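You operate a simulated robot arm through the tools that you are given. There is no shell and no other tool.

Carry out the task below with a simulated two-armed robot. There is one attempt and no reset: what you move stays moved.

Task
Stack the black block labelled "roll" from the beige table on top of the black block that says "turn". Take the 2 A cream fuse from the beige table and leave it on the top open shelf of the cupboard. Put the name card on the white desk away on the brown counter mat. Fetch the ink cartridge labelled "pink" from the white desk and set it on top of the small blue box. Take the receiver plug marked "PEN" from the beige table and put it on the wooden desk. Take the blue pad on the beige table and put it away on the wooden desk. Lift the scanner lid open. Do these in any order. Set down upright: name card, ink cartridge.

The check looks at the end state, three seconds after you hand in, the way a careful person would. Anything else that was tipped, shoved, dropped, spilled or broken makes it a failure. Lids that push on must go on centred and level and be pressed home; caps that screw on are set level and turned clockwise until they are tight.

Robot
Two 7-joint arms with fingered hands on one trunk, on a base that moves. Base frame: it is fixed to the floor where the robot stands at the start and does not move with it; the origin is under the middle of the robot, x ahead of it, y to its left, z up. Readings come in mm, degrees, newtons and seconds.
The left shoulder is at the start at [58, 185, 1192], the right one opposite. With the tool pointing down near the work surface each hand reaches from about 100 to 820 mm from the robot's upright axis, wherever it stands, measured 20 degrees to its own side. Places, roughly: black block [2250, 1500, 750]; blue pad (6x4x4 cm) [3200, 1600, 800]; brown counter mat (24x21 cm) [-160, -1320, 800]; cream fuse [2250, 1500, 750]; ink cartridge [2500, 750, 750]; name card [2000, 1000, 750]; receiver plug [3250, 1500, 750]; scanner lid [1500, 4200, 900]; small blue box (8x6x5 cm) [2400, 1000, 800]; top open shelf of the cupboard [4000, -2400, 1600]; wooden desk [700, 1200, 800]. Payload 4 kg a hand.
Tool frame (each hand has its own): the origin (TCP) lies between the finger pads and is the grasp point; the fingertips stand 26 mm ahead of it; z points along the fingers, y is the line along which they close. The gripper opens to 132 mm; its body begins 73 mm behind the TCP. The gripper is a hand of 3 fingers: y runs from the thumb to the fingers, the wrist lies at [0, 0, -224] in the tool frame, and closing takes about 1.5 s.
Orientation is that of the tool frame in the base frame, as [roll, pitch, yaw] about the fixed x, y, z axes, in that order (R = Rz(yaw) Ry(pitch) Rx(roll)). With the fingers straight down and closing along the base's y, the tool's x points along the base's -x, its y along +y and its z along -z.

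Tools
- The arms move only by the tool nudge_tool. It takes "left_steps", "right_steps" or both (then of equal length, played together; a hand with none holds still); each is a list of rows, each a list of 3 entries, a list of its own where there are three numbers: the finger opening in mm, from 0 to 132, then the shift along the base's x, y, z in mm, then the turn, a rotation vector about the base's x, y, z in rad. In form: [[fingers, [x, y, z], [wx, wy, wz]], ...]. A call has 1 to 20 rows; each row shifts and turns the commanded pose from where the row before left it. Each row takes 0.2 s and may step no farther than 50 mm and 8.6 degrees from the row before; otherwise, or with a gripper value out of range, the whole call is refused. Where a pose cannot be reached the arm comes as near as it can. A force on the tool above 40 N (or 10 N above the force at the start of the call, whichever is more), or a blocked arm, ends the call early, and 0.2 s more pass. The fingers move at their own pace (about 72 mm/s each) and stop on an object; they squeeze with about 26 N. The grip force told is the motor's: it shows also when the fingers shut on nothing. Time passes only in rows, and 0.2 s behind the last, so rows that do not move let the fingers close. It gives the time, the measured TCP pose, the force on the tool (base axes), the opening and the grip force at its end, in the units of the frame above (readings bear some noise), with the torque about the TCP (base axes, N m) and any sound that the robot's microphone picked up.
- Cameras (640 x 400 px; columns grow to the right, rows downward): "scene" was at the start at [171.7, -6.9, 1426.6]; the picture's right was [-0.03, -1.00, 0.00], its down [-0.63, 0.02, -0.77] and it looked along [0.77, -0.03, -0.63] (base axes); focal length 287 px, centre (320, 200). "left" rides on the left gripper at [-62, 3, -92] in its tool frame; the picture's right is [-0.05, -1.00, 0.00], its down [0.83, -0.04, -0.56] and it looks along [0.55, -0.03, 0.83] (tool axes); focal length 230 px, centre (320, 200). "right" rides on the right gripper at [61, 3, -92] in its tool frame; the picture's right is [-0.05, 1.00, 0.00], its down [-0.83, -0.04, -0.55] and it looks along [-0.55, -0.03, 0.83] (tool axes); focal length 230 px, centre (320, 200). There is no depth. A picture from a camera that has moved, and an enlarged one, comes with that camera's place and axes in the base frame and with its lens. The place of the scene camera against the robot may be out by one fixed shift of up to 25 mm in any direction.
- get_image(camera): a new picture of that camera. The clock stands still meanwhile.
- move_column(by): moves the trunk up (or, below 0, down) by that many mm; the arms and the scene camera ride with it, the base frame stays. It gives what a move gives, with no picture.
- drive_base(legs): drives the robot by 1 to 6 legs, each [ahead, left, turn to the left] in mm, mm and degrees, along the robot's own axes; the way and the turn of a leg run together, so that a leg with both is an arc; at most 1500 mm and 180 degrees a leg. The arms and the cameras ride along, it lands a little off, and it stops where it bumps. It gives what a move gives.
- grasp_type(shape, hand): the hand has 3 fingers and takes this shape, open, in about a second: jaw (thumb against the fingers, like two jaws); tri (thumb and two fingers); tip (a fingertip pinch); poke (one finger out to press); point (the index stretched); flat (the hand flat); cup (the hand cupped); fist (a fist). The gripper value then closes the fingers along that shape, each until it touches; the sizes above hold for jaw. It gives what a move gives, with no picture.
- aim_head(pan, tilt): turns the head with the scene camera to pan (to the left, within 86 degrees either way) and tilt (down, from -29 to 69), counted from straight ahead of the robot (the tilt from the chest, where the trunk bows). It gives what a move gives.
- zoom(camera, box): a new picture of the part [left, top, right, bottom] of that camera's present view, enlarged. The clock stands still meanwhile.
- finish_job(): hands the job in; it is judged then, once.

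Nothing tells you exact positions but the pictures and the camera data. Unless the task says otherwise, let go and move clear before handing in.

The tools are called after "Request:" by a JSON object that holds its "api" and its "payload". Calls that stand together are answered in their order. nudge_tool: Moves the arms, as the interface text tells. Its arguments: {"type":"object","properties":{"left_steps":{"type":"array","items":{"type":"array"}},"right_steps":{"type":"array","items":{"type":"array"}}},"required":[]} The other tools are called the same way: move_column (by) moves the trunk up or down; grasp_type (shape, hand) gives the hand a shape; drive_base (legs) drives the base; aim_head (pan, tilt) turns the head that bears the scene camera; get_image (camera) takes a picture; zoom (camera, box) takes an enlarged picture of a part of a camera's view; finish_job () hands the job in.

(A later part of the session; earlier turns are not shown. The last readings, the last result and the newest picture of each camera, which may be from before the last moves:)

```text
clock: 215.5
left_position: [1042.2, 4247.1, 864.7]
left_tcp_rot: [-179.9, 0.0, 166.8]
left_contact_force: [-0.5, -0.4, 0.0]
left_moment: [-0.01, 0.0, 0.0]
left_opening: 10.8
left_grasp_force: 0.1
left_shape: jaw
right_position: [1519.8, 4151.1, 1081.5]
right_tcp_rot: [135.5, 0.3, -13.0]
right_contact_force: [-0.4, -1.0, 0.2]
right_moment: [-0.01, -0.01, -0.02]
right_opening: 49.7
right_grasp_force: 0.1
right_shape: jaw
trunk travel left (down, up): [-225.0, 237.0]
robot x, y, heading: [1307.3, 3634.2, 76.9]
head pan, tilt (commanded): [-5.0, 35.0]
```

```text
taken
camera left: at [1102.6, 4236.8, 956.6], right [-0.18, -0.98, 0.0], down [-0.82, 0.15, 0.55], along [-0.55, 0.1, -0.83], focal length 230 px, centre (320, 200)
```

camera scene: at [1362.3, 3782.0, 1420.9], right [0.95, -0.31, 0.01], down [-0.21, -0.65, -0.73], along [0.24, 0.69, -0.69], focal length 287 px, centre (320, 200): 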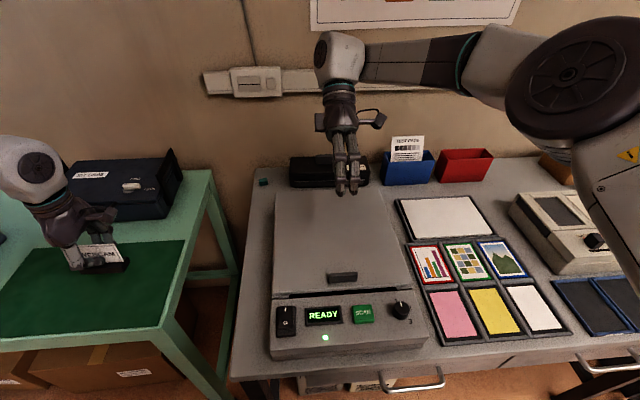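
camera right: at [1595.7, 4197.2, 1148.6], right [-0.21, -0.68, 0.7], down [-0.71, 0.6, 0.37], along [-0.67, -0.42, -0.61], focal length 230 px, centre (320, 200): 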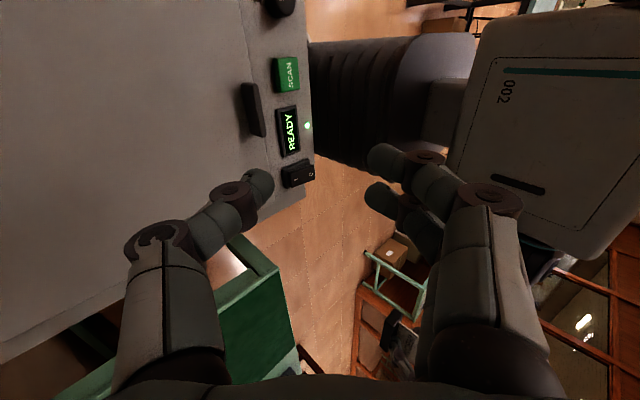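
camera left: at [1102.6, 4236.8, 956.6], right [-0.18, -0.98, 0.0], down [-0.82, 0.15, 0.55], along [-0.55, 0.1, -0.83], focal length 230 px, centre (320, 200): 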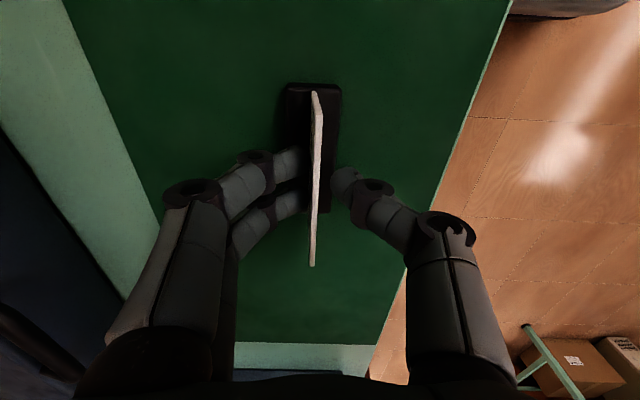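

My finger command equalled the opening, so the grip relaxed and the card now stands on the mat. I'll open the fingers and check it.

Request:
{"api": "nudge_tool", "payload": {"left_steps": [[40, [0, 0, 0], [0, 0, 0]], [80, [0, 0, 0], [0, 0, 0]], [90, [0, 0, 0], [0, 0, 0]], [90, [0, 0, 0], [0, 0, 0]]]}}

Request:
{"api": "get_image", "payload": {"camera": "left"}}

```text
clock: 216.5
left_position: [1040.6, 4248.3, 866.0]
left_tcp_rot: [-179.9, 0.1, 166.9]
left_contact_force: [-1.6, 0.4, 0.4]
left_moment: [0.03, 0.02, 0.04]
left_opening: 89.8
left_grasp_force: 0.1
left_shape: jaw
right_position: [1519.9, 4151.3, 1081.0]
right_tcp_rot: [135.5, 0.4, -13.1]
right_contact_force: [0.7, -0.6, -0.4]
right_moment: [0.01, 0.01, 0.0]
right_opening: 49.7
right_grasp_force: 0.0
right_shape: jaw
trunk travel left (down, up): [-225.0, 237.0]
robot x, y, heading: [1307.3, 3631.9, 76.7]
head pan, tilt (commanded): [-5.0, 35.0]
```

```text
taken
camera left: at [1102.5, 4237.0, 956.8], right [-0.18, -0.98, 0.0], down [-0.82, 0.15, 0.55], along [-0.55, 0.1, -0.83], focal length 230 px, centre (320, 200)
```

left: 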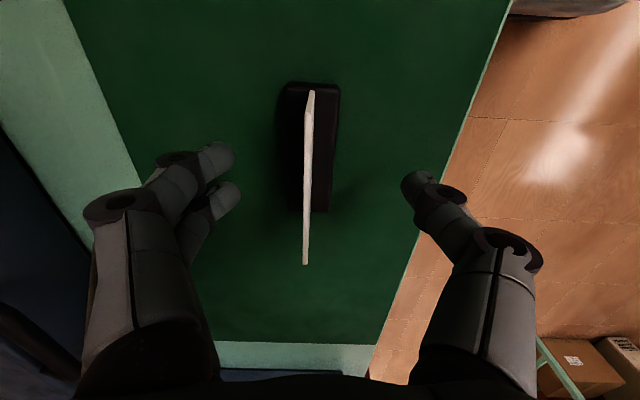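

The card stands upright on the mat. I'll lift the left hand clear, and bring the right hand back over the handle (un-tilting) for another pinch.

Request:
{"api": "nudge_tool", "payload": {"left_steps": [[90, [0, 0, 40], [0, 0, 0]], [90, [0, 0, 45], [0, 0, 0]], [90, [0, 0, 45], [0, 0, 0]], [90, [0, 0, 45], [0, 0, 0]], [90, [20, -35, 20], [0, 0, 0.143]], [90, [20, -35, 20], [0, 0, 0.143]], [90, [20, -35, 10], [0, 0, 0.143]], [90, [20, -35, 0], [0, 0, 0.143]], [90, [20, -30, 0], [0, 0, 0.143]], [90, [0, 0, 0], [0, 0, 0.143]], [90, [0, 0, 0], [0, 0, 0.143]], [90, [0, 0, 0], [0, 0, 0.143]], [90, [0, 0, 0], [0, 0, 0.143]], [90, [0, 0, 0], [0, 0, 0.143]], [90, [0, 0, 0], [0, 0, 0.141]]], "right_steps": [[50, [-1, -5, 10], [0.068, -0.0159, 0]], [50, [-1, -5, 5], [0.068, -0.0159, 0]], [50, [-1, -5, 0], [0.068, -0.0159, 0]], [50, [-1, -6, 0], [0.068, -0.0159, 0]], [50, [-1, -6, 0], [0.068, -0.0159, 0]], [50, [-1, -6, -5], [0.068, -0.0159, 0]], [50, [-1, -6, -5], [0.068, -0.0159, 0]], [50, [-1, -6, -10], [0.068, -0.0159, 0]], [50, [-1, -6, -10], [0.068, -0.0159, 0]], [50, [-1, -6, -10], [0.068, -0.0159, 0]], [50, [-1, -6, -10], [0.068, -0.0159, 0]], [50, [-1, -5, -15], [0, 0, 0]], [50, [-1, -4, -15], [0, 0, 0]], [50, [-1, -4, -20], [0, 0, 0]], [50, [-1, -2, -20], [0, 0, 0]]]}}

Request:
{"api": "get_image", "payload": {"camera": "right"}}

Request:
{"api": "get_image", "payload": {"camera": "scene"}}

```text
clock: 219.7
left_position: [1141.8, 4078.9, 1089.7]
left_tcp_rot: [-179.9, 0.0, -103.0]
left_contact_force: [1.1, 0.0, 0.3]
left_moment: [0.0, 0.04, 0.03]
left_opening: 89.8
left_grasp_force: 0.1
left_shape: jaw
right_position: [1505.2, 4073.0, 976.1]
right_tcp_rot: [179.6, 0.3, -13.0]
right_contact_force: [0.2, 0.4, 0.3]
right_moment: [0.03, 0.01, 0.04]
right_opening: 49.8
right_grasp_force: 0.1
right_shape: jaw
trunk travel left (down, up): [-225.0, 237.0]
robot x, y, heading: [1309.2, 3635.6, 76.8]
head pan, tilt (commanded): [-5.0, 35.0]
```

```text
taken
camera right: at [1566.9, 4056.7, 1068.0], right [-0.27, -0.96, 0.01], down [-0.8, 0.23, 0.56], along [-0.54, 0.15, -0.83], focal length 230 px, centre (320, 200)
```

right: 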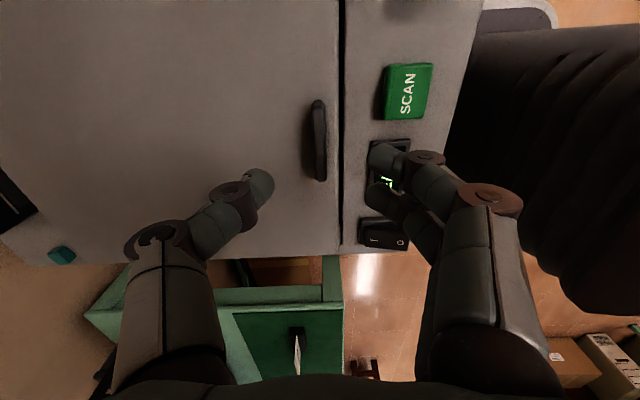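

```text
taken
camera scene: at [1362.5, 3782.9, 1420.7], right [0.95, -0.31, 0.01], down [-0.21, -0.65, -0.73], along [0.24, 0.69, -0.69], focal length 287 px, centre (320, 200)
```

scene: 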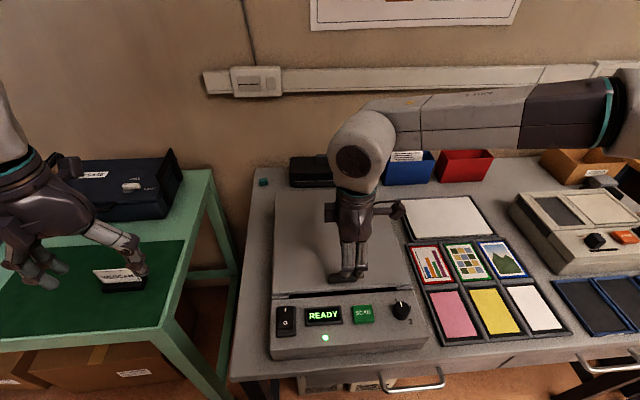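

Right hand is back over the handle. Now I tilt the left hand forward to horizontal (fingers closed) and bring it in front of the scanner.

Request:
{"api": "nudge_tool", "payload": {"left_steps": [[0, [20, -4.4, -4], [0.1392, -0.0327, 0]], [0, [20, -4.4, -6], [0.1392, -0.0327, 0]], [0, [20, -4.4, -8], [0.1392, -0.0327, 0]], [0, [20, -4.4, -8], [0.1392, -0.0327, 0]], [0, [20, -4.4, -8], [0.1392, -0.0327, 0]], [0, [20, -4.4, -8], [0.1392, -0.0327, 0]], [0, [20, -4.4, -8], [0.1392, -0.0327, 0]], [0, [20, -4.4, -8], [0.1392, -0.0327, 0]], [0, [20, -4.4, -8], [0.1392, -0.0327, 0]], [0, [20, -4.4, -8], [0.1392, -0.0327, 0]], [0, [20, -4.4, -8], [0.1373, -0.0322, 0]], [0, [0, 0, 0], [0, 0, 0]]]}}

Request:
{"api": "get_image", "payload": {"camera": "scene"}}

Request:
{"api": "get_image", "payload": {"camera": "left"}}

```text
clock: 222.3
left_position: [1229.4, 4057.6, 1063.4]
left_tcp_rot: [179.7, 34.8, -104.1]
left_contact_force: [0.6, -0.5, -0.2]
left_moment: [0.02, -0.04, -0.02]
left_opening: 0.0
left_grasp_force: 25.4
left_shape: jaw
left hand out of reach, approached as far as the arm can: row 5, 6, 7, 8, 9, 10, 11
right_position: [1505.2, 4073.2, 976.3]
right_tcp_rot: [179.5, 0.2, -12.9]
right_contact_force: [0.0, 1.0, 0.7]
right_moment: [0.0, -0.02, 0.01]
right_opening: 49.7
right_grasp_force: 0.0
right_shape: jaw
trunk travel left (down, up): [-225.0, 237.0]
robot x, y, heading: [1309.2, 3633.8, 76.7]
head pan, tilt (commanded): [-5.0, 35.0]
```

```text
taken
camera scene: at [1362.2, 3782.2, 1420.8], right [0.95, -0.31, 0.01], down [-0.21, -0.65, -0.73], along [0.24, 0.69, -0.69], focal length 287 px, centre (320, 200)
```

scene: 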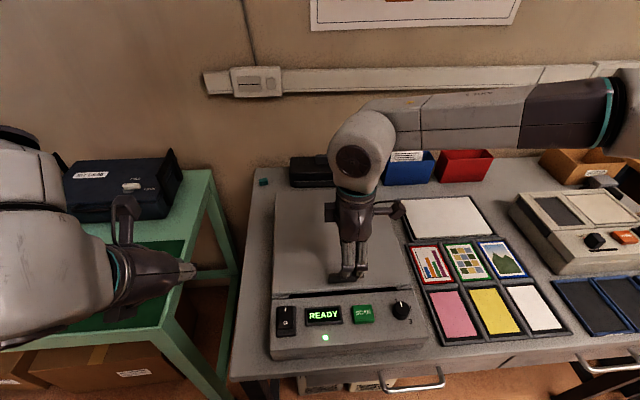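

```text
taken
camera left: at [1227.2, 4057.1, 1172.9], right [0.98, -0.2, 0.03], down [-0.2, -0.98, -0.02], along [0.03, 0.01, -1.0], focal length 230 px, centre (320, 200)
```

left: 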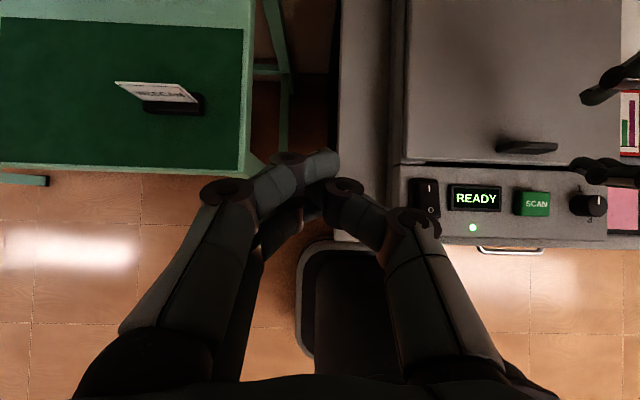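

The left arm is too folded there to point horizontally. I'll test a pose further forward (over the closed lid), where the wrist is farther from the body.

Request:
{"api": "nudge_tool", "payload": {"left_steps": [[0, [9, 35, 0], [0, 0, 0]], [0, [9, 35, 0], [0, 0, 0]], [0, [9, 36, 0], [0, 0, 0]], [0, [9, 36, 0], [0, 0, 0]], [0, [0, 0, 0], [0, 0, 0]]]}}

Request:
{"api": "get_image", "payload": {"camera": "scene"}}

```text
clock: 223.5
left_position: [1264.0, 4200.8, 1063.9]
left_tcp_rot: [179.6, 34.8, -104.1]
left_contact_force: [0.2, 0.3, 0.6]
left_moment: [0.01, 0.01, -0.01]
left_opening: 0.1
left_grasp_force: 25.8
left_shape: jaw
right_position: [1505.5, 4073.0, 976.0]
right_tcp_rot: [179.5, 0.2, -13.0]
right_contact_force: [-0.2, -0.5, -0.2]
right_moment: [0.0, -0.02, 0.0]
right_opening: 49.8
right_grasp_force: 0.0
right_shape: jaw
trunk travel left (down, up): [-225.0, 237.0]
robot x, y, heading: [1312.5, 3634.7, 77.0]
head pan, tilt (commanded): [-5.0, 35.0]
```

```text
taken
camera scene: at [1361.8, 3781.4, 1420.9], right [0.95, -0.31, 0.01], down [-0.2, -0.65, -0.73], along [0.24, 0.69, -0.68], focal length 287 px, centre (320, 200)
```

scene: 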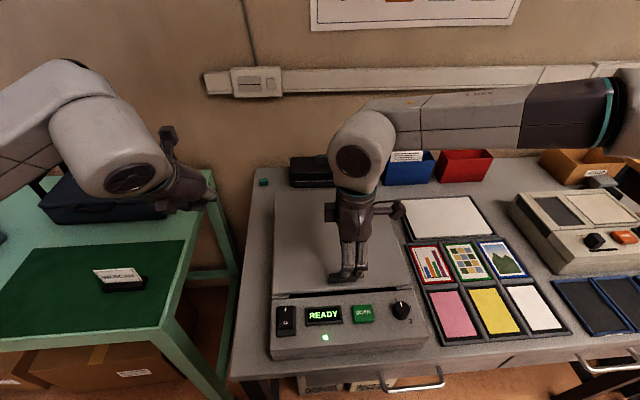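

The command resets to the reached pose. Now continue tilting to horizontal here, farther forward.

Request:
{"api": "nudge_tool", "payload": {"left_steps": [[0, [0, 0, 0], [0.134, -0.0315, 0]], [0, [0, 0, 0], [0.134, -0.0315, 0]], [0, [0, 0, 0], [0.134, -0.0315, 0]], [0, [0, 0, 0], [0.134, -0.0315, 0]], [0, [0, 0, 0], [0.134, -0.0315, 0]], [0, [0, 0, 0], [0.134, -0.0315, 0]], [0, [0, 0, 0], [0.134, -0.0315, 0]], [0, [0, 0, 0], [0, 0, 0]]]}}

Request:
{"api": "get_image", "payload": {"camera": "scene"}}

```text
clock: 225.3
left_position: [1278.1, 4196.5, 1064.2]
left_tcp_rot: [179.2, 71.8, -105.5]
left_contact_force: [0.2, 0.2, -0.1]
left_moment: [0.02, 0.05, -0.03]
left_opening: 0.0
left_grasp_force: 25.4
left_shape: jaw
left hand out of reach, approached as far as the arm can: row 5, 6, 7
right_position: [1505.8, 4072.9, 976.0]
right_tcp_rot: [179.5, 0.3, -12.9]
right_contact_force: [-0.5, -0.7, 0.7]
right_moment: [-0.02, 0.0, 0.0]
right_opening: 49.7
right_grasp_force: 0.1
right_shape: jaw
trunk travel left (down, up): [-225.0, 237.0]
robot x, y, heading: [1310.1, 3634.4, 76.5]
head pan, tilt (commanded): [-5.0, 35.0]
```

```text
taken
camera scene: at [1362.5, 3782.2, 1420.8], right [0.95, -0.31, 0.01], down [-0.21, -0.65, -0.73], along [0.24, 0.69, -0.69], focal length 287 px, centre (320, 200)
```

scene: 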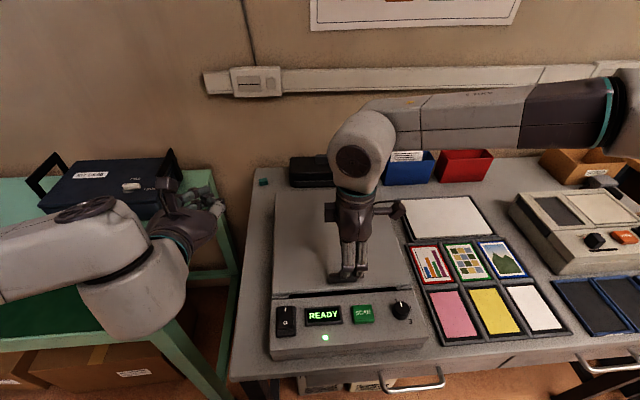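

The left hand tilts to 72°, good enough. Test the pushing start pose (lateral near the lid's left half, z≈1000) while the lid is still closed.

Request:
{"api": "nudge_tool", "payload": {"left_steps": [[0, [33, -6.5, -10], [0, 0, 0]], [0, [33, -6.5, -18], [0, 0, 0]], [0, [33, -6.5, -18], [0, 0, 0]], [0, [33, -6.5, -18], [0, 0, 0]], [0, [0, 0, 0], [0, 0, 0]]]}}

Request:
{"api": "get_image", "payload": {"camera": "scene"}}

Request:
{"api": "get_image", "payload": {"camera": "left"}}

```text
clock: 226.5
left_position: [1407.1, 4170.8, 1000.1]
left_tcp_rot: [179.3, 71.8, -105.3]
left_contact_force: [0.1, -0.2, -0.6]
left_moment: [0.04, 0.02, -0.01]
left_opening: 0.2
left_grasp_force: 25.5
left_shape: jaw
right_position: [1505.9, 4073.2, 977.7]
right_tcp_rot: [179.5, 0.2, -12.9]
right_contact_force: [-0.5, -0.3, -0.1]
right_moment: [0.01, -0.02, 0.0]
right_opening: 49.8
right_grasp_force: 0.1
right_shape: jaw
trunk travel left (down, up): [-225.0, 237.0]
robot x, y, heading: [1309.7, 3636.3, 76.9]
head pan, tilt (commanded): [-5.0, 35.0]
```

```text
taken
camera scene: at [1360.8, 3782.0, 1420.9], right [0.95, -0.31, 0.01], down [-0.2, -0.65, -0.73], along [0.24, 0.69, -0.68], focal length 287 px, centre (320, 200)
```

scene: 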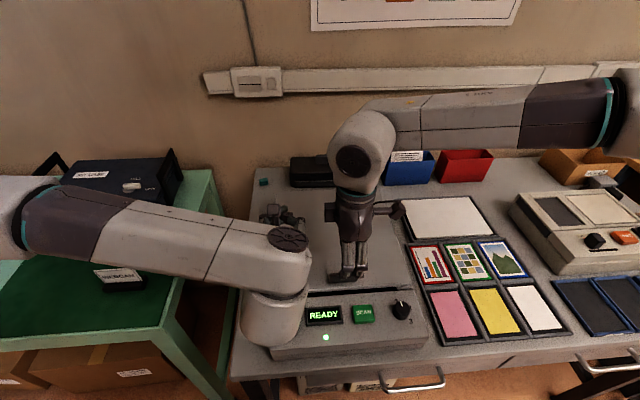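

```text
taken
camera left: at [1387.3, 4105.6, 1086.3], right [0.97, -0.24, 0.05], down [-0.16, -0.77, -0.62], along [0.18, 0.59, -0.79], focal length 230 px, centre (320, 200)
```

left: 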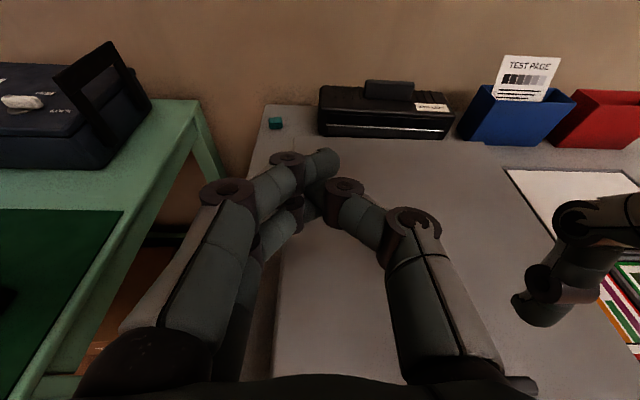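

The start pose is reachable. Now I shift the left hand sideways clear of the lid, then pinch the handle again with the right hand.

Request:
{"api": "nudge_tool", "payload": {"left_steps": [[0, [-34, 8, 0], [0, 0, 0]], [0, [-34, 8, 0], [0, 0, 0]], [0, [-34, 8, 0], [0, 0, 0]], [0, [0, 0, 0], [0, 0, 0]]]}}

Request:
{"api": "nudge_tool", "payload": {"right_steps": [[48, [0, 1, -25], [0, 0, 0]], [48, [0, 0, -25], [0, 0, 0]], [48, [0, 0, -12], [0, 0, 0]], [48, [0, 0, -7], [0, 0, 0]], [48, [0, 0, 0], [0, 0, 0]]]}}

Request:
{"api": "get_image", "payload": {"camera": "right"}}

```text
clock: 227.5
left_position: [1306.8, 4193.9, 999.9]
left_tcp_rot: [179.3, 71.8, -105.5]
left_contact_force: [-0.1, -0.2, 0.9]
left_moment: [-0.01, 0.0, 0.03]
left_opening: 0.0
left_grasp_force: 26.3
left_shape: jaw
right_position: [1505.8, 4074.0, 975.6]
right_tcp_rot: [179.5, 0.3, -12.9]
right_contact_force: [-0.4, 1.0, -0.5]
right_moment: [-0.01, 0.06, 0.03]
right_opening: 49.5
right_grasp_force: 0.0
right_shape: jaw
trunk travel left (down, up): [-225.0, 237.0]
robot x, y, heading: [1307.2, 3634.1, 76.9]
head pan, tilt (commanded): [-5.0, 35.0]
```

```text
clock: 228.7
left_position: [1306.3, 4192.6, 999.1]
left_tcp_rot: [179.4, 71.8, -105.4]
left_contact_force: [-0.2, 0.6, 0.3]
left_moment: [0.0, 0.03, -0.03]
left_opening: 0.0
left_grasp_force: 26.1
left_shape: jaw
right_position: [1505.8, 4076.1, 906.4]
right_tcp_rot: [179.5, 0.1, -12.9]
right_contact_force: [0.9, -1.0, -0.3]
right_moment: [0.0, -0.01, 0.02]
right_opening: 48.6
right_grasp_force: 0.0
right_shape: jaw
trunk travel left (down, up): [-225.0, 237.0]
robot x, y, heading: [1309.4, 3632.9, 76.7]
head pan, tilt (commanded): [-5.0, 35.0]
```

```text
taken
camera right: at [1566.6, 4058.5, 999.6], right [-0.27, -0.96, 0.01], down [-0.8, 0.23, 0.56], along [-0.54, 0.15, -0.83], focal length 230 px, centre (320, 200)
```

right: 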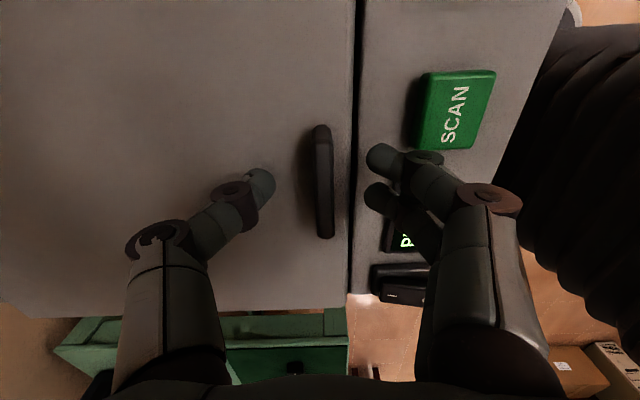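

Handle is between the fingers. Close fully and verify the pinch.

Request:
{"api": "nudge_tool", "payload": {"right_steps": [[25, [0, -1, 0], [0, 0, 0]], [0, [0, 0, 0], [0, 0, 0]], [0, [0, 0, 0], [0, 0, 0]], [0, [0, 0, 0], [0, 0, 0]], [0, [0, 0, 0], [0, 0, 0]], [0, [0, 0, 0], [0, 0, 0]]]}}

```text
clock: 230.1
left_position: [1306.5, 4193.1, 999.7]
left_tcp_rot: [179.3, 71.8, -105.4]
left_contact_force: [-0.2, -0.4, 0.1]
left_moment: [-0.01, -0.01, -0.02]
left_opening: 0.1
left_grasp_force: 25.6
left_shape: jaw
right_position: [1505.5, 4074.7, 907.1]
right_tcp_rot: [179.5, 0.3, -12.9]
right_contact_force: [-0.9, -0.2, -2.1]
right_moment: [-0.01, 0.0, 0.01]
right_opening: 5.1
right_grasp_force: 26.2
right_shape: jaw
trunk travel left (down, up): [-225.0, 237.0]
robot x, y, heading: [1308.4, 3633.7, 76.5]
head pan, tilt (commanded): [-5.0, 35.0]
```

Pinched (26 N). Lift along the arc to 20°.

Request:
{"api": "nudge_tool", "payload": {"right_steps": [[0, [0.8, 3.4, 20.1], [-0.068, 0.0159, 0]], [0, [1.1, 4.8, 19.7], [-0.068, 0.0159, 0]], [0, [1.4, 6.1, 19.4], [-0.068, 0.0159, 0]], [0, [1.7, 7.4, 18.9], [-0.068, 0.0159, 0]], [0, [2.0, 8.7, 18.3], [-0.068, 0.0159, 0]], [0, [0, 0, 0], [0, 0, 0]]]}}

```text
clock: 231.5
left_position: [1305.7, 4193.2, 999.8]
left_tcp_rot: [179.4, 71.8, -105.4]
left_contact_force: [0.0, 0.3, -0.2]
left_moment: [0.01, 0.03, 0.02]
left_opening: 0.0
left_grasp_force: 25.7
left_shape: jaw
right_position: [1513.4, 4103.1, 1001.5]
right_tcp_rot: [159.4, 0.3, -12.8]
right_contact_force: [-5.1, -3.9, 0.3]
right_moment: [-0.06, 0.07, -0.04]
right_opening: 5.1
right_grasp_force: 25.2
right_shape: jaw
trunk travel left (down, up): [-225.0, 237.0]
robot x, y, heading: [1309.4, 3635.0, 76.7]
head pan, tilt (commanded): [-5.0, 35.0]
```

Continue to 36°.

Request:
{"api": "nudge_tool", "payload": {"right_steps": [[0, [2.2, 9.4, 17.9], [-0.068, 0.0159, 0]], [0, [2.5, 10.6, 17.1], [-0.068, 0.0159, 0]], [0, [2.8, 11.8, 16.2], [-0.068, 0.0159, 0]], [0, [3.0, 12.8, 15.4], [-0.068, 0.0159, 0]], [0, [0, 0, 0], [0, 0, 0]]]}}

Request:
{"api": "get_image", "payload": {"camera": "scene"}}

Request:
{"api": "get_image", "payload": {"camera": "left"}}

```text
clock: 232.7
left_position: [1305.1, 4193.3, 998.5]
left_tcp_rot: [179.3, 71.9, -105.4]
left_contact_force: [0.7, -0.6, 0.0]
left_moment: [-0.02, 0.0, 0.04]
left_opening: 0.1
left_grasp_force: 26.3
left_shape: jaw
right_position: [1523.9, 4148.1, 1071.1]
right_tcp_rot: [143.4, 0.4, -13.1]
right_contact_force: [-4.6, -2.9, 0.7]
right_moment: [-0.08, 0.06, 0.01]
right_opening: 4.7
right_grasp_force: 25.7
right_shape: jaw
trunk travel left (down, up): [-225.0, 237.0]
robot x, y, heading: [1307.2, 3635.5, 76.5]
head pan, tilt (commanded): [-5.0, 35.0]
```

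```text
taken
camera scene: at [1361.7, 3781.5, 1420.9], right [0.95, -0.31, 0.01], down [-0.2, -0.65, -0.73], along [0.24, 0.69, -0.68], focal length 287 px, centre (320, 200)
```

scene: 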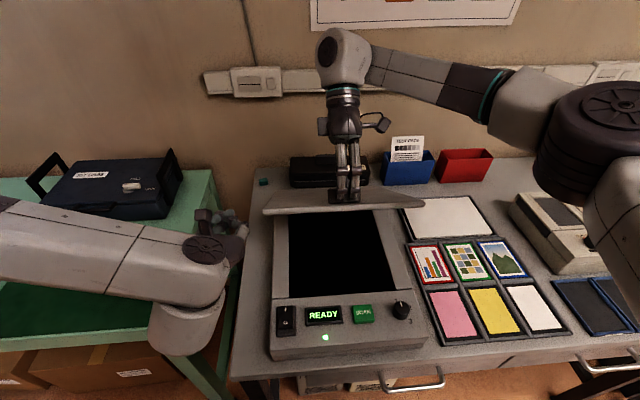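

```text
taken
camera left: at [1286.3, 4127.0, 1085.8], right [0.97, -0.24, 0.05], down [-0.16, -0.77, -0.62], along [0.18, 0.59, -0.79], focal length 230 px, centre (320, 200)
```

left: 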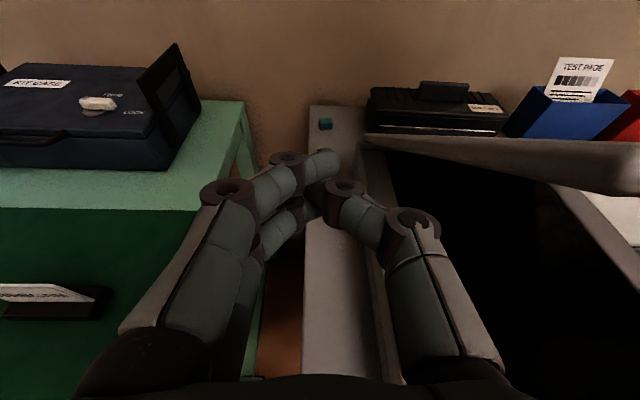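

The lid is held at 36°. I'll slide the left hand under it (slightly lower and back) from the side.

Request:
{"api": "nudge_tool", "payload": {"left_steps": [[0, [-5, -21, -15], [0, 0, 0]], [0, [34, -8, 0], [0, 0, 0]], [0, [34, -8, 0], [0, 0, 0]], [0, [34, -8, 0], [0, 0, 0]], [0, [0, 0, 0], [0, 0, 0]]]}}

Request:
{"api": "get_image", "payload": {"camera": "left"}}

Request:
{"api": "get_image", "payload": {"camera": "scene"}}

```text
clock: 233.9
left_position: [1404.0, 4147.0, 983.9]
left_tcp_rot: [179.3, 71.7, -105.4]
left_contact_force: [-0.1, 0.4, 0.4]
left_moment: [-0.01, 0.05, 0.0]
left_opening: 0.0
left_grasp_force: 25.8
left_shape: jaw
right_position: [1523.3, 4148.3, 1070.0]
right_tcp_rot: [143.5, 0.3, -13.0]
right_contact_force: [-3.1, -3.9, 1.5]
right_moment: [-0.1, 0.07, -0.05]
right_opening: 4.5
right_grasp_force: 26.1
right_shape: jaw
trunk travel left (down, up): [-225.0, 237.0]
robot x, y, heading: [1305.4, 3637.1, 76.9]
head pan, tilt (commanded): [-5.0, 35.0]
```

```text
taken
camera left: at [1384.4, 4081.6, 1070.4], right [0.97, -0.24, 0.05], down [-0.16, -0.77, -0.62], along [0.18, 0.59, -0.79], focal length 230 px, centre (320, 200)
```

left: 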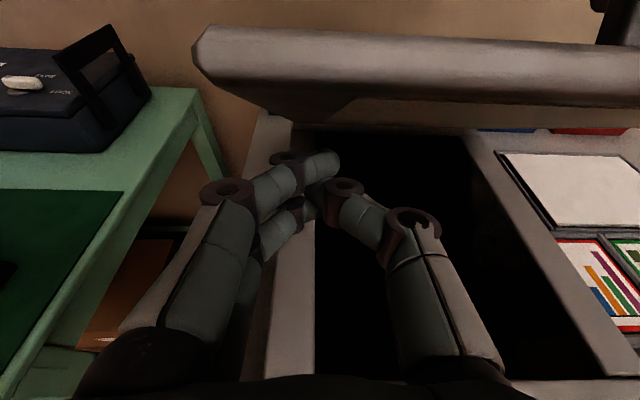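

```text
taken
camera scene: at [1361.2, 3781.5, 1420.9], right [0.95, -0.31, 0.01], down [-0.2, -0.65, -0.73], along [0.24, 0.69, -0.68], focal length 287 px, centre (320, 200)
```

scene: 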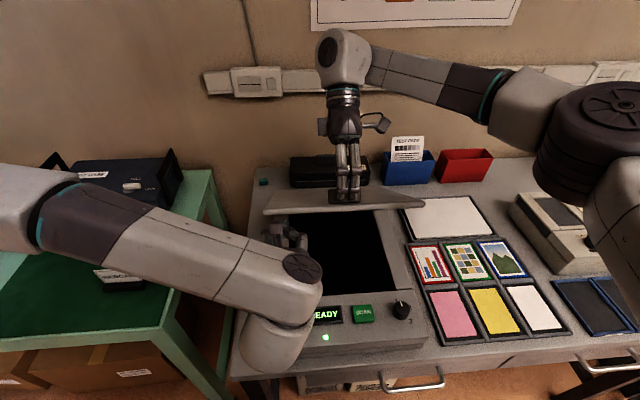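

The left fingertips are under the lid's free edge. I'll raise the left hand until it touches the underside.

Request:
{"api": "nudge_tool", "payload": {"left_steps": [[0, [3.5, 14.6, 8], [0, 0, 0]], [0, [0, 0, 8], [0, 0, 0]], [0, [0, 0, 5], [0, 0, 0]], [0, [0, 0, 0], [0, 0, 0]]]}}

Request:
{"api": "get_image", "payload": {"camera": "left"}}

```text
clock: 234.9
left_position: [1407.8, 4163.3, 1001.3]
left_tcp_rot: [178.8, 71.1, -106.0]
left_contact_force: [-3.1, -11.2, -29.8]
left_moment: [-0.75, 0.34, -0.05]
left_opening: 0.0
left_grasp_force: 25.9
left_shape: jaw
right_position: [1524.5, 4150.2, 1072.1]
right_tcp_rot: [143.5, 0.6, -13.2]
right_contact_force: [1.8, 9.0, 23.1]
right_moment: [-0.24, 0.06, -0.04]
right_opening: 5.9
right_grasp_force: 26.6
right_shape: jaw
trunk travel left (down, up): [-225.0, 237.0]
robot x, y, heading: [1308.0, 3632.9, 77.2]
head pan, tilt (commanded): [-5.0, 35.0]
```

```text
taken
camera left: at [1387.8, 4097.5, 1088.5], right [0.97, -0.24, 0.04], down [-0.17, -0.78, -0.61], along [0.18, 0.58, -0.79], focal length 230 px, centre (320, 200)
```

left: 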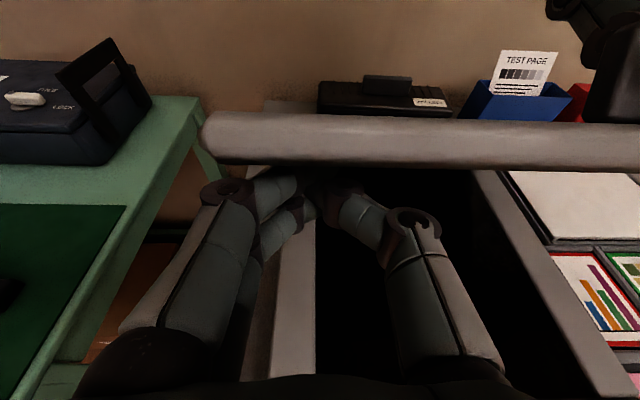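

The left hand carries the lid now. Open the right hand and retreat along its axis.

Request:
{"api": "nudge_tool", "payload": {"right_steps": [[20, [0, 0, 0], [0, 0, 0]], [50, [0, 0, 0], [0, 0, 0]], [50, [0, 0, 0], [0, 0, 0]]]}}

Request:
{"api": "get_image", "payload": {"camera": "left"}}

Request:
{"api": "get_image", "payload": {"camera": "right"}}

```text
clock: 235.7
left_position: [1407.0, 4164.7, 1003.5]
left_tcp_rot: [179.1, 71.5, -105.5]
left_contact_force: [-2.0, -8.6, -24.9]
left_moment: [-0.61, 0.25, -0.01]
left_opening: 0.0
left_grasp_force: 26.2
left_shape: jaw
right_position: [1524.7, 4149.4, 1069.9]
right_tcp_rot: [143.4, 0.3, -13.2]
right_contact_force: [2.5, 10.6, 19.1]
right_moment: [0.48, -0.18, 0.04]
right_opening: 45.8
right_grasp_force: 0.1
right_shape: jaw
trunk travel left (down, up): [-225.0, 237.0]
robot x, y, heading: [1308.5, 3632.8, 77.1]
head pan, tilt (commanded): [-5.0, 35.0]
```

```text
taken
camera left: at [1388.1, 4099.0, 1090.8], right [0.97, -0.24, 0.04], down [-0.16, -0.77, -0.61], along [0.18, 0.59, -0.79], focal length 230 px, centre (320, 200)
```

left: 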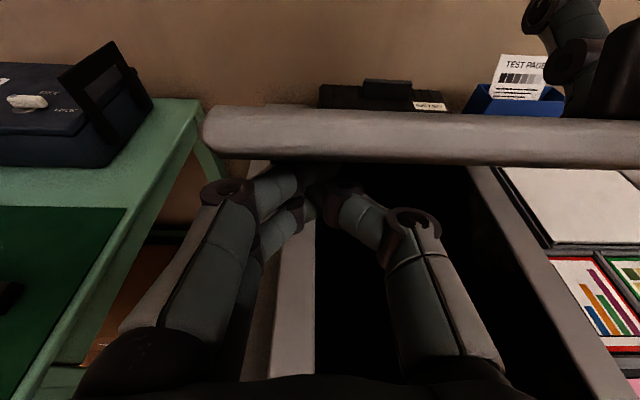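

```text
taken
camera right: at [1597.4, 4185.8, 1145.5], right [-0.23, -0.77, 0.59], down [-0.72, 0.54, 0.43], along [-0.65, -0.33, -0.68], focal length 230 px, centre (320, 200)
```

right: 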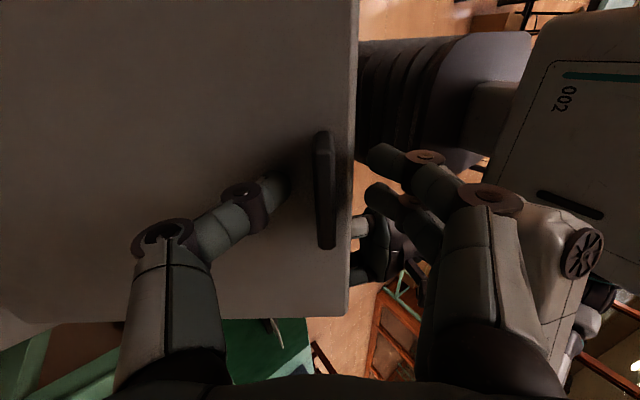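

Right hand is open. Withdraw it along its own axis, upward.

Request:
{"api": "nudge_tool", "payload": {"right_steps": [[50, [3.4, 14.5, 20], [0, 0, 0]], [50, [3.4, 14.5, 20], [0, 0, 0]], [50, [2, 8, 35], [0, 0, 0]], [50, [0, 0, 40], [0, 0, 0]], [50, [0, 0, 40], [0, 0, 0]]]}}

Request:
{"api": "get_image", "payload": {"camera": "scene"}}

```text
clock: 236.9
left_position: [1407.3, 4162.4, 1005.7]
left_tcp_rot: [179.3, 71.9, -105.4]
left_contact_force: [-0.2, -0.6, -0.8]
left_moment: [-0.03, -0.01, 0.04]
left_opening: 0.0
left_grasp_force: 25.9
left_shape: jaw
right_position: [1522.7, 4134.5, 1192.1]
right_tcp_rot: [143.7, 0.5, -13.1]
right_contact_force: [-1.0, -0.5, 0.8]
right_moment: [0.0, 0.0, 0.01]
right_opening: 49.5
right_grasp_force: 0.0
right_shape: jaw
right hand out of reach, approached as far as the arm can: row 3, 4, 5
trunk travel left (down, up): [-225.0, 237.0]
robot x, y, heading: [1308.3, 3632.2, 76.5]
head pan, tilt (commanded): [-5.0, 35.0]
```

```text
taken
camera scene: at [1361.6, 3780.9, 1421.0], right [0.95, -0.31, 0.01], down [-0.2, -0.65, -0.73], along [0.24, 0.69, -0.68], focal length 287 px, centre (320, 200)
```

scene: 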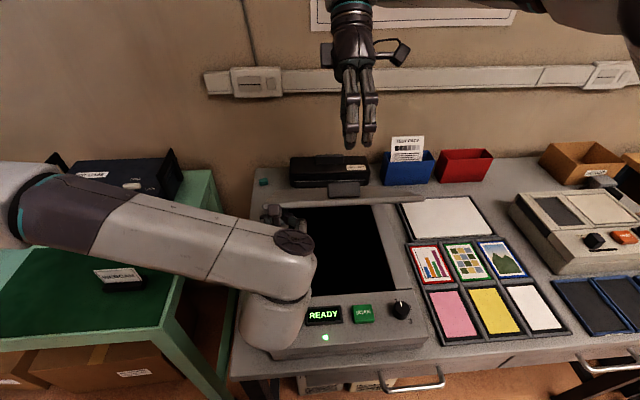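

The lid rests lightly on the left fingertips. I'll pull the right hand back toward the robot and un-tilt it, clear of the lid's sweep.

Request:
{"api": "nudge_tool", "payload": {"right_steps": [[50, [8, -14, 3], [0.068, -0.0159, 0]], [50, [8, -14, 3], [0.068, -0.0159, 0]], [50, [8, -14, 3], [0.068, -0.0159, 0]], [50, [8, -14, 3], [0.068, -0.0159, 0]], [50, [8, -14, 3], [0.068, -0.0159, 0]], [50, [8, -14, 3], [0.068, -0.0159, 0]], [50, [8, -14, 3], [0.068, -0.0159, 0]], [50, [8, -14, 3], [0.068, -0.0159, 0]], [50, [8, -14, 3], [0.068, -0.0159, 0]]]}}

Request:
{"api": "get_image", "payload": {"camera": "left"}}

Request:
{"api": "get_image", "payload": {"camera": "right"}}

```text
clock: 238.9
left_position: [1409.0, 4162.5, 1006.5]
left_tcp_rot: [179.0, 71.7, -105.5]
left_contact_force: [0.1, -1.4, -1.5]
left_moment: [-0.03, 0.03, 0.0]
left_opening: 0.3
left_grasp_force: 25.3
left_shape: jaw
right_position: [1595.7, 4005.8, 1216.9]
right_tcp_rot: [179.7, 0.4, -12.9]
right_contact_force: [-0.2, 0.4, 0.7]
right_moment: [0.0, 0.02, 0.01]
right_opening: 49.4
right_grasp_force: 0.1
right_shape: jaw
trunk travel left (down, up): [-225.0, 237.0]
robot x, y, heading: [1309.2, 3638.5, 77.1]
head pan, tilt (commanded): [-5.0, 35.0]
```

```text
taken
camera left: at [1389.0, 4097.5, 1092.3], right [0.97, -0.24, 0.04], down [-0.16, -0.77, -0.62], along [0.18, 0.59, -0.79], focal length 230 px, centre (320, 200)
```

left: 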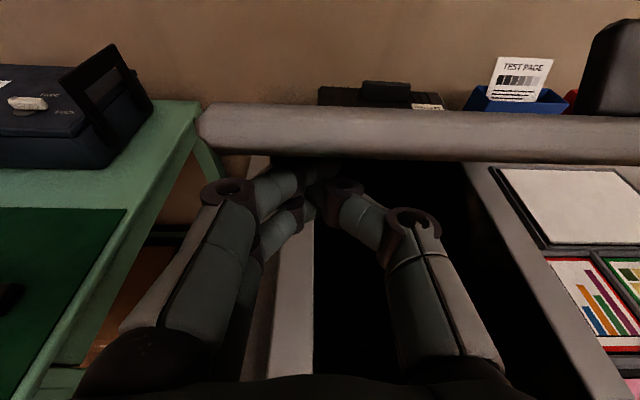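

```text
taken
camera right: at [1656.1, 3988.5, 1308.3], right [-0.27, -0.96, 0.01], down [-0.8, 0.23, 0.56], along [-0.54, 0.15, -0.83], focal length 230 px, centre (320, 200)
```

right: 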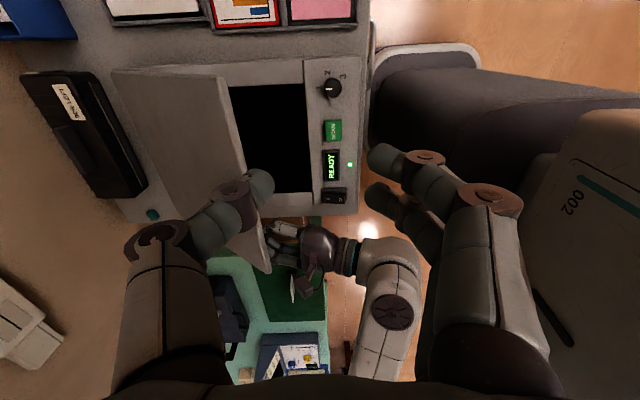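

Now push the lid with the left fingertips along the arc, to about 60°.

Request:
{"api": "nudge_tool", "payload": {"left_steps": [[0, [2.4, 10.3, 13.5], [0, 0, 0]], [0, [2.6, 11.1, 12.8], [0, 0, 0]], [0, [2.8, 12.1, 11.9], [0, 0, 0]], [0, [3.0, 12.8, 11.1], [0, 0, 0]], [0, [3.2, 13.5, 10.0], [0, 0, 0]], [0, [3.3, 14.2, 9.1], [0, 0, 0]], [0, [0, 0, 0], [0, 0, 0]]]}}

Request:
{"api": "get_image", "payload": {"camera": "left"}}

Request:
{"api": "get_image", "payload": {"camera": "right"}}

```text
clock: 240.5
left_position: [1425.2, 4238.2, 1075.2]
left_tcp_rot: [179.3, 71.7, -105.5]
left_contact_force: [-0.3, 0.2, 0.3]
left_moment: [-0.03, 0.03, 0.02]
left_opening: 0.0
left_grasp_force: 26.3
left_shape: jaw
right_position: [1594.5, 4007.4, 1215.9]
right_tcp_rot: [179.5, 0.4, -12.9]
right_contact_force: [-0.2, -0.2, 0.1]
right_moment: [0.0, 0.01, -0.02]
right_opening: 50.0
right_grasp_force: 0.2
right_shape: jaw
trunk travel left (down, up): [-225.0, 237.0]
robot x, y, heading: [1308.2, 3632.0, 76.8]
head pan, tilt (commanded): [-5.0, 35.0]
```

```text
taken
camera left: at [1405.3, 4171.5, 1161.3], right [0.97, -0.24, 0.05], down [-0.16, -0.77, -0.62], along [0.18, 0.59, -0.79], focal length 230 px, centre (320, 200)
```

left: 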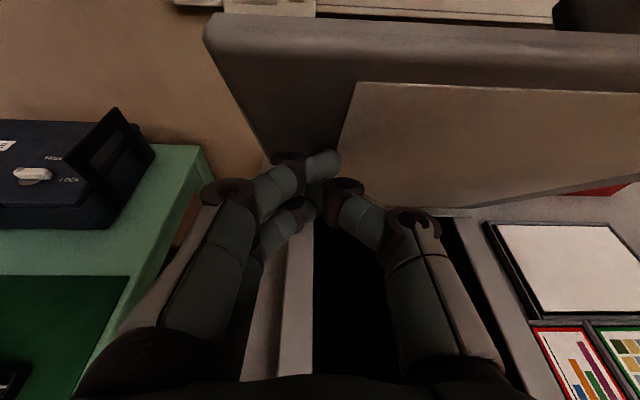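

```text
taken
camera right: at [1655.4, 3989.5, 1308.3], right [-0.27, -0.96, 0.01], down [-0.8, 0.23, 0.56], along [-0.54, 0.15, -0.83], focal length 230 px, centre (320, 200)
```

right: 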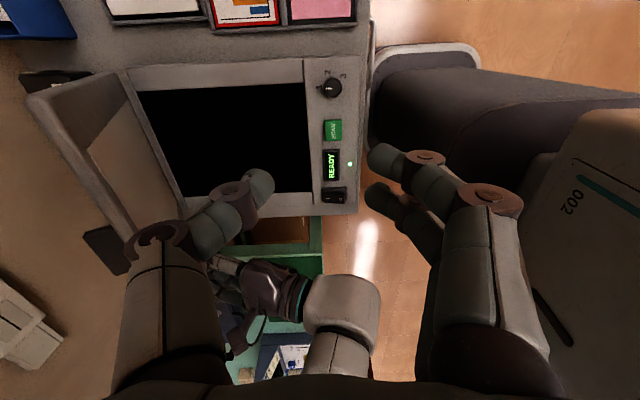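

The lid has swung well open and the left hand feels no load. Check with the scene camera.

Request:
{"api": "aim_head", "payload": {"pan": -5, "tilt": 25}}

Request:
{"api": "get_image", "payload": {"camera": "scene"}}

```text
clock: 241.3
left_position: [1424.6, 4236.5, 1075.3]
left_tcp_rot: [179.3, 71.8, -105.4]
left_contact_force: [0.1, -1.7, 0.1]
left_moment: [0.02, 0.02, -0.02]
left_opening: 0.0
left_grasp_force: 25.5
left_shape: jaw
right_position: [1593.3, 4006.7, 1215.1]
right_tcp_rot: [179.5, 0.3, -12.9]
right_contact_force: [0.1, 0.2, -0.8]
right_moment: [-0.03, 0.02, -0.01]
right_opening: 49.4
right_grasp_force: 0.0
right_shape: jaw
trunk travel left (down, up): [-225.0, 237.0]
robot x, y, heading: [1306.2, 3633.6, 76.8]
head pan, tilt (commanded): [-5.0, 25.0]
```

```text
taken
camera scene: at [1364.0, 3788.2, 1435.8], right [0.95, -0.31, 0.01], down [-0.16, -0.52, -0.84], along [0.27, 0.79, -0.55], focal length 287 px, centre (320, 200)
```

scene: 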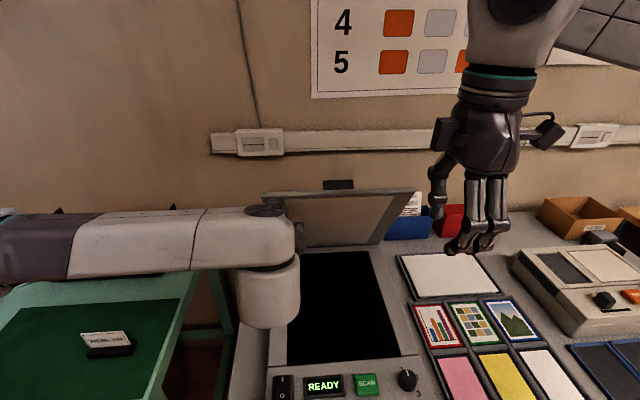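

The lid is at about 65°, resting on the fingertips. Continue pushing to about 80°.

Request:
{"api": "nudge_tool", "payload": {"left_steps": [[0, [3.5, 14.8, 8.1], [0, 0, 0]], [0, [3.6, 15.2, 7], [0, 0, 0]], [0, [3.7, 15.8, 5.9], [0, 0, 0]], [0, [3.8, 16.1, 4.7], [0, 0, 0]], [0, [3.8, 16.4, 3.6], [0, 0, 0]], [0, [0, 0, 0], [0, 0, 0]]]}}

Request:
{"api": "get_image", "payload": {"camera": "scene"}}

Request:
{"api": "get_image", "payload": {"camera": "left"}}

```text
clock: 242.7
left_position: [1442.3, 4313.6, 1103.7]
left_tcp_rot: [179.2, 71.8, -105.6]
left_contact_force: [0.1, 0.2, -1.0]
left_moment: [0.01, 0.0, 0.01]
left_opening: 0.5
left_grasp_force: 25.8
left_shape: jaw
right_position: [1594.7, 4006.7, 1216.0]
right_tcp_rot: [179.5, 0.3, -12.9]
right_contact_force: [0.7, 0.6, 0.5]
right_moment: [-0.01, -0.03, 0.0]
right_opening: 49.6
right_grasp_force: 0.1
right_shape: jaw
trunk travel left (down, up): [-225.0, 237.0]
robot x, y, heading: [1305.9, 3636.1, 76.8]
head pan, tilt (commanded): [-5.0, 25.0]
```

```text
taken
camera scene: at [1363.9, 3788.0, 1435.9], right [0.95, -0.31, 0.01], down [-0.16, -0.52, -0.84], along [0.27, 0.79, -0.55], focal length 287 px, centre (320, 200)
```

scene: 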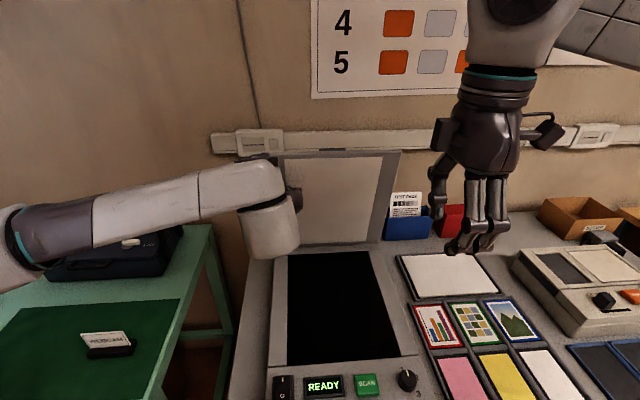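

```text
taken
camera left: at [1423.3, 4250.0, 1189.8], right [0.97, -0.24, 0.05], down [-0.16, -0.77, -0.62], along [0.18, 0.59, -0.79], focal length 230 px, centre (320, 200)
```

left: 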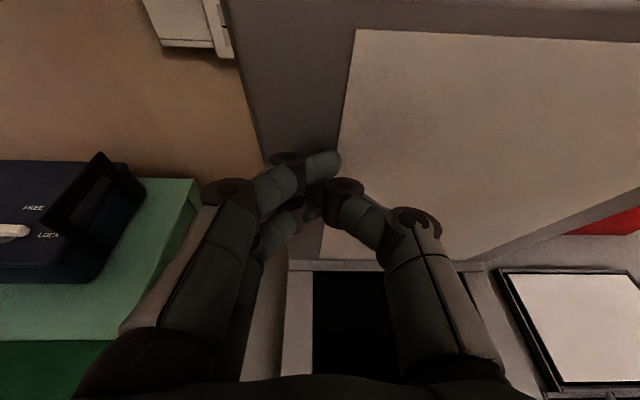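

Lid is near vertical. Continue a further ~16°.

Request:
{"api": "nudge_tool", "payload": {"left_steps": [[0, [3.9, 16.6, 2.4], [0, 0, 0]], [0, [3.9, 16.7, 1.1], [0, 0, 0]], [0, [3.9, 16.7, 0], [0, 0, 0]], [0, [3.9, 16.7, -1.1], [0, 0, 0]], [0, [0, 0, 0], [0, 0, 0]]]}}

Request:
{"api": "get_image", "payload": {"camera": "scene"}}

Request:
{"api": "get_image", "payload": {"camera": "left"}}

```text
clock: 243.9
left_position: [1458.8, 4383.0, 1106.9]
left_tcp_rot: [179.4, 71.8, -105.4]
left_contact_force: [0.5, -0.1, -0.6]
left_moment: [0.04, 0.01, -0.02]
left_opening: 0.0
left_grasp_force: 25.7
left_shape: jaw
right_position: [1594.6, 4007.5, 1216.7]
right_tcp_rot: [179.5, 0.3, -12.8]
right_contact_force: [0.5, -0.1, -0.2]
right_moment: [0.02, 0.01, 0.02]
right_opening: 49.6
right_grasp_force: 0.1
right_shape: jaw
trunk travel left (down, up): [-225.0, 237.0]
robot x, y, heading: [1309.6, 3633.4, 77.2]
head pan, tilt (commanded): [-5.0, 25.0]
```

```text
taken
camera scene: at [1363.9, 3788.0, 1435.9], right [0.95, -0.31, 0.01], down [-0.16, -0.52, -0.84], along [0.27, 0.79, -0.55], focal length 287 px, centre (320, 200)
```

scene: 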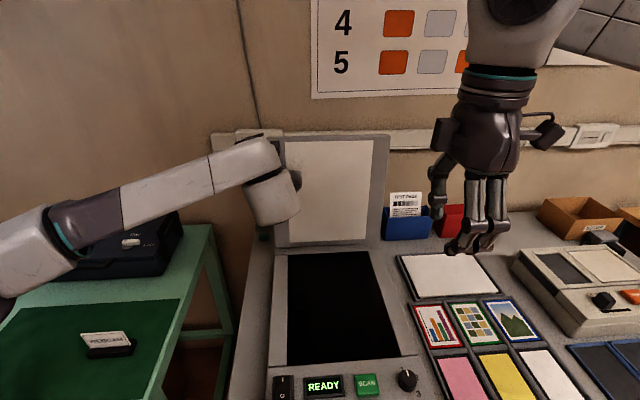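

```text
taken
camera left: at [1439.2, 4317.0, 1192.4], right [0.97, -0.24, 0.05], down [-0.16, -0.77, -0.62], along [0.18, 0.59, -0.79], focal length 230 px, centre (320, 200)
```

left: 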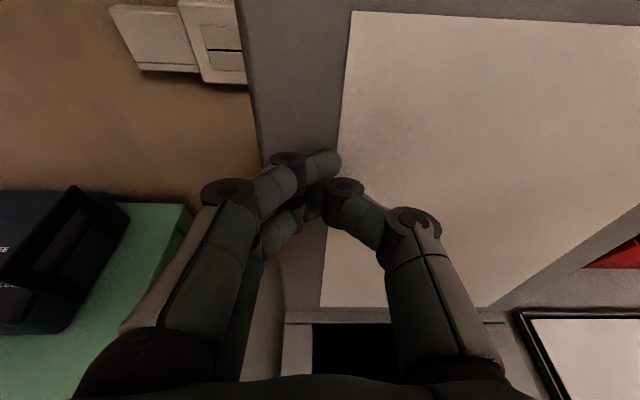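

The lid is past vertical with no resistance. I'll push a touch more to find its rest stop.

Request:
{"api": "nudge_tool", "payload": {"left_steps": [[0, [3.5, 15, -2], [0, 0, 0]], [0, [3.5, 15, -3], [0, 0, 0]], [0, [0, 0, 0], [0, 0, 0]]]}}

Request:
{"api": "get_image", "payload": {"camera": "left"}}

```text
clock: 244.3
left_position: [1469.9, 4387.0, 1106.2]
left_tcp_rot: [-180.0, 71.5, -105.8]
left_contact_force: [-11.0, -33.3, 8.9]
left_moment: [0.26, -0.02, 0.09]
left_opening: 0.1
left_grasp_force: 25.6
left_shape: jaw
right_position: [1593.0, 4001.6, 1218.4]
right_tcp_rot: [179.6, 0.3, -12.9]
right_contact_force: [-0.3, 0.6, 0.1]
right_moment: [-0.04, 0.0, 0.02]
right_opening: 49.8
right_grasp_force: 0.1
right_shape: jaw
trunk travel left (down, up): [-225.0, 237.0]
robot x, y, heading: [1306.4, 3634.5, 76.4]
head pan, tilt (commanded): [-5.0, 25.0]
stopped in row 2 (left hand): the force on the tool passed its limit at 50 N (the readings are from after the stop); the commanded pose is now the measured one
```

```text
taken
camera left: at [1448.5, 4322.9, 1192.3], right [0.97, -0.26, 0.05], down [-0.17, -0.77, -0.61], along [0.2, 0.58, -0.79], focal length 230 px, centre (320, 200)
```

left: 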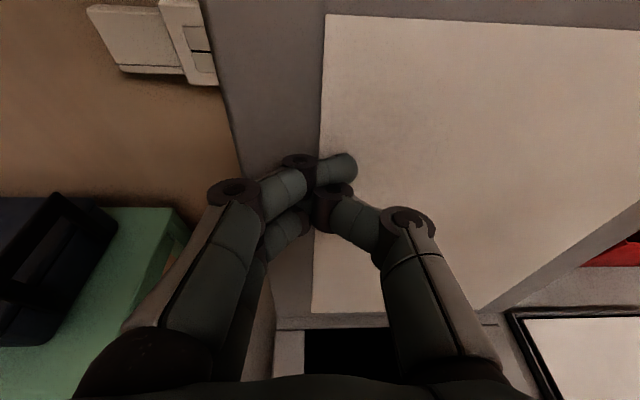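

The stop is reached. Back the left hand off and see if the lid stays open.

Request:
{"api": "nudge_tool", "payload": {"left_steps": [[0, [-3, -14, 0], [0, 0, 0]], [0, [-5, -20, 0], [0, 0, 0]], [0, [-7, -30, 0], [0, 0, 0]], [0, [0, 0, 0], [0, 0, 0]], [0, [0, 0, 0], [0, 0, 0]]]}}

Request:
{"api": "get_image", "payload": {"camera": "left"}}

Request:
{"api": "get_image", "payload": {"camera": "scene"}}

```text
clock: 245.6
left_position: [1453.6, 4330.1, 1102.6]
left_tcp_rot: [179.6, 71.4, -105.8]
left_contact_force: [-0.3, -0.7, 0.2]
left_moment: [-0.01, -0.02, 0.0]
left_opening: 0.0
left_grasp_force: 26.1
left_shape: jaw
right_position: [1593.8, 4005.1, 1216.6]
right_tcp_rot: [179.4, 0.3, -12.8]
right_contact_force: [0.1, 0.3, 0.3]
right_moment: [0.01, 0.01, -0.01]
right_opening: 49.6
right_grasp_force: 0.2
right_shape: jaw
trunk travel left (down, up): [-225.0, 237.0]
robot x, y, heading: [1308.0, 3629.2, 76.8]
head pan, tilt (commanded): [-5.0, 25.0]
```

```text
taken
camera left: at [1433.4, 4264.7, 1189.9], right [0.97, -0.25, 0.05], down [-0.17, -0.77, -0.61], along [0.19, 0.58, -0.79], focal length 230 px, centre (320, 200)
```

left: 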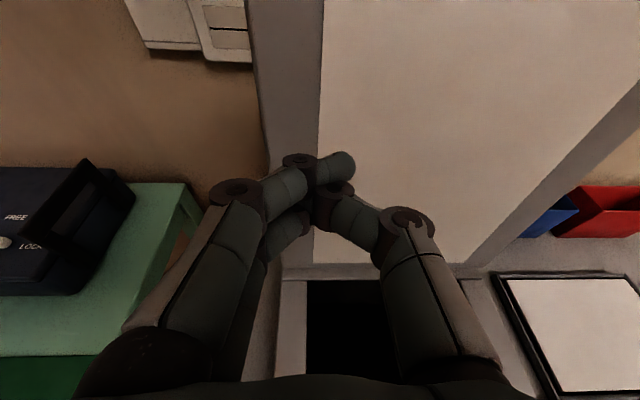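

```text
taken
camera scene: at [1363.7, 3787.0, 1435.9], right [0.95, -0.31, 0.01], down [-0.16, -0.52, -0.84], along [0.27, 0.79, -0.55], focal length 287 px, centre (320, 200)
```

scene: 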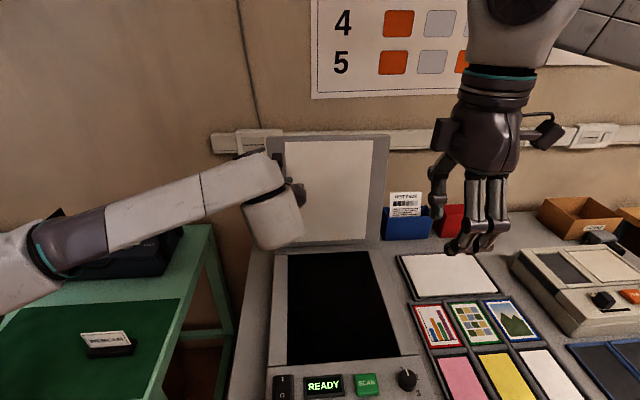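

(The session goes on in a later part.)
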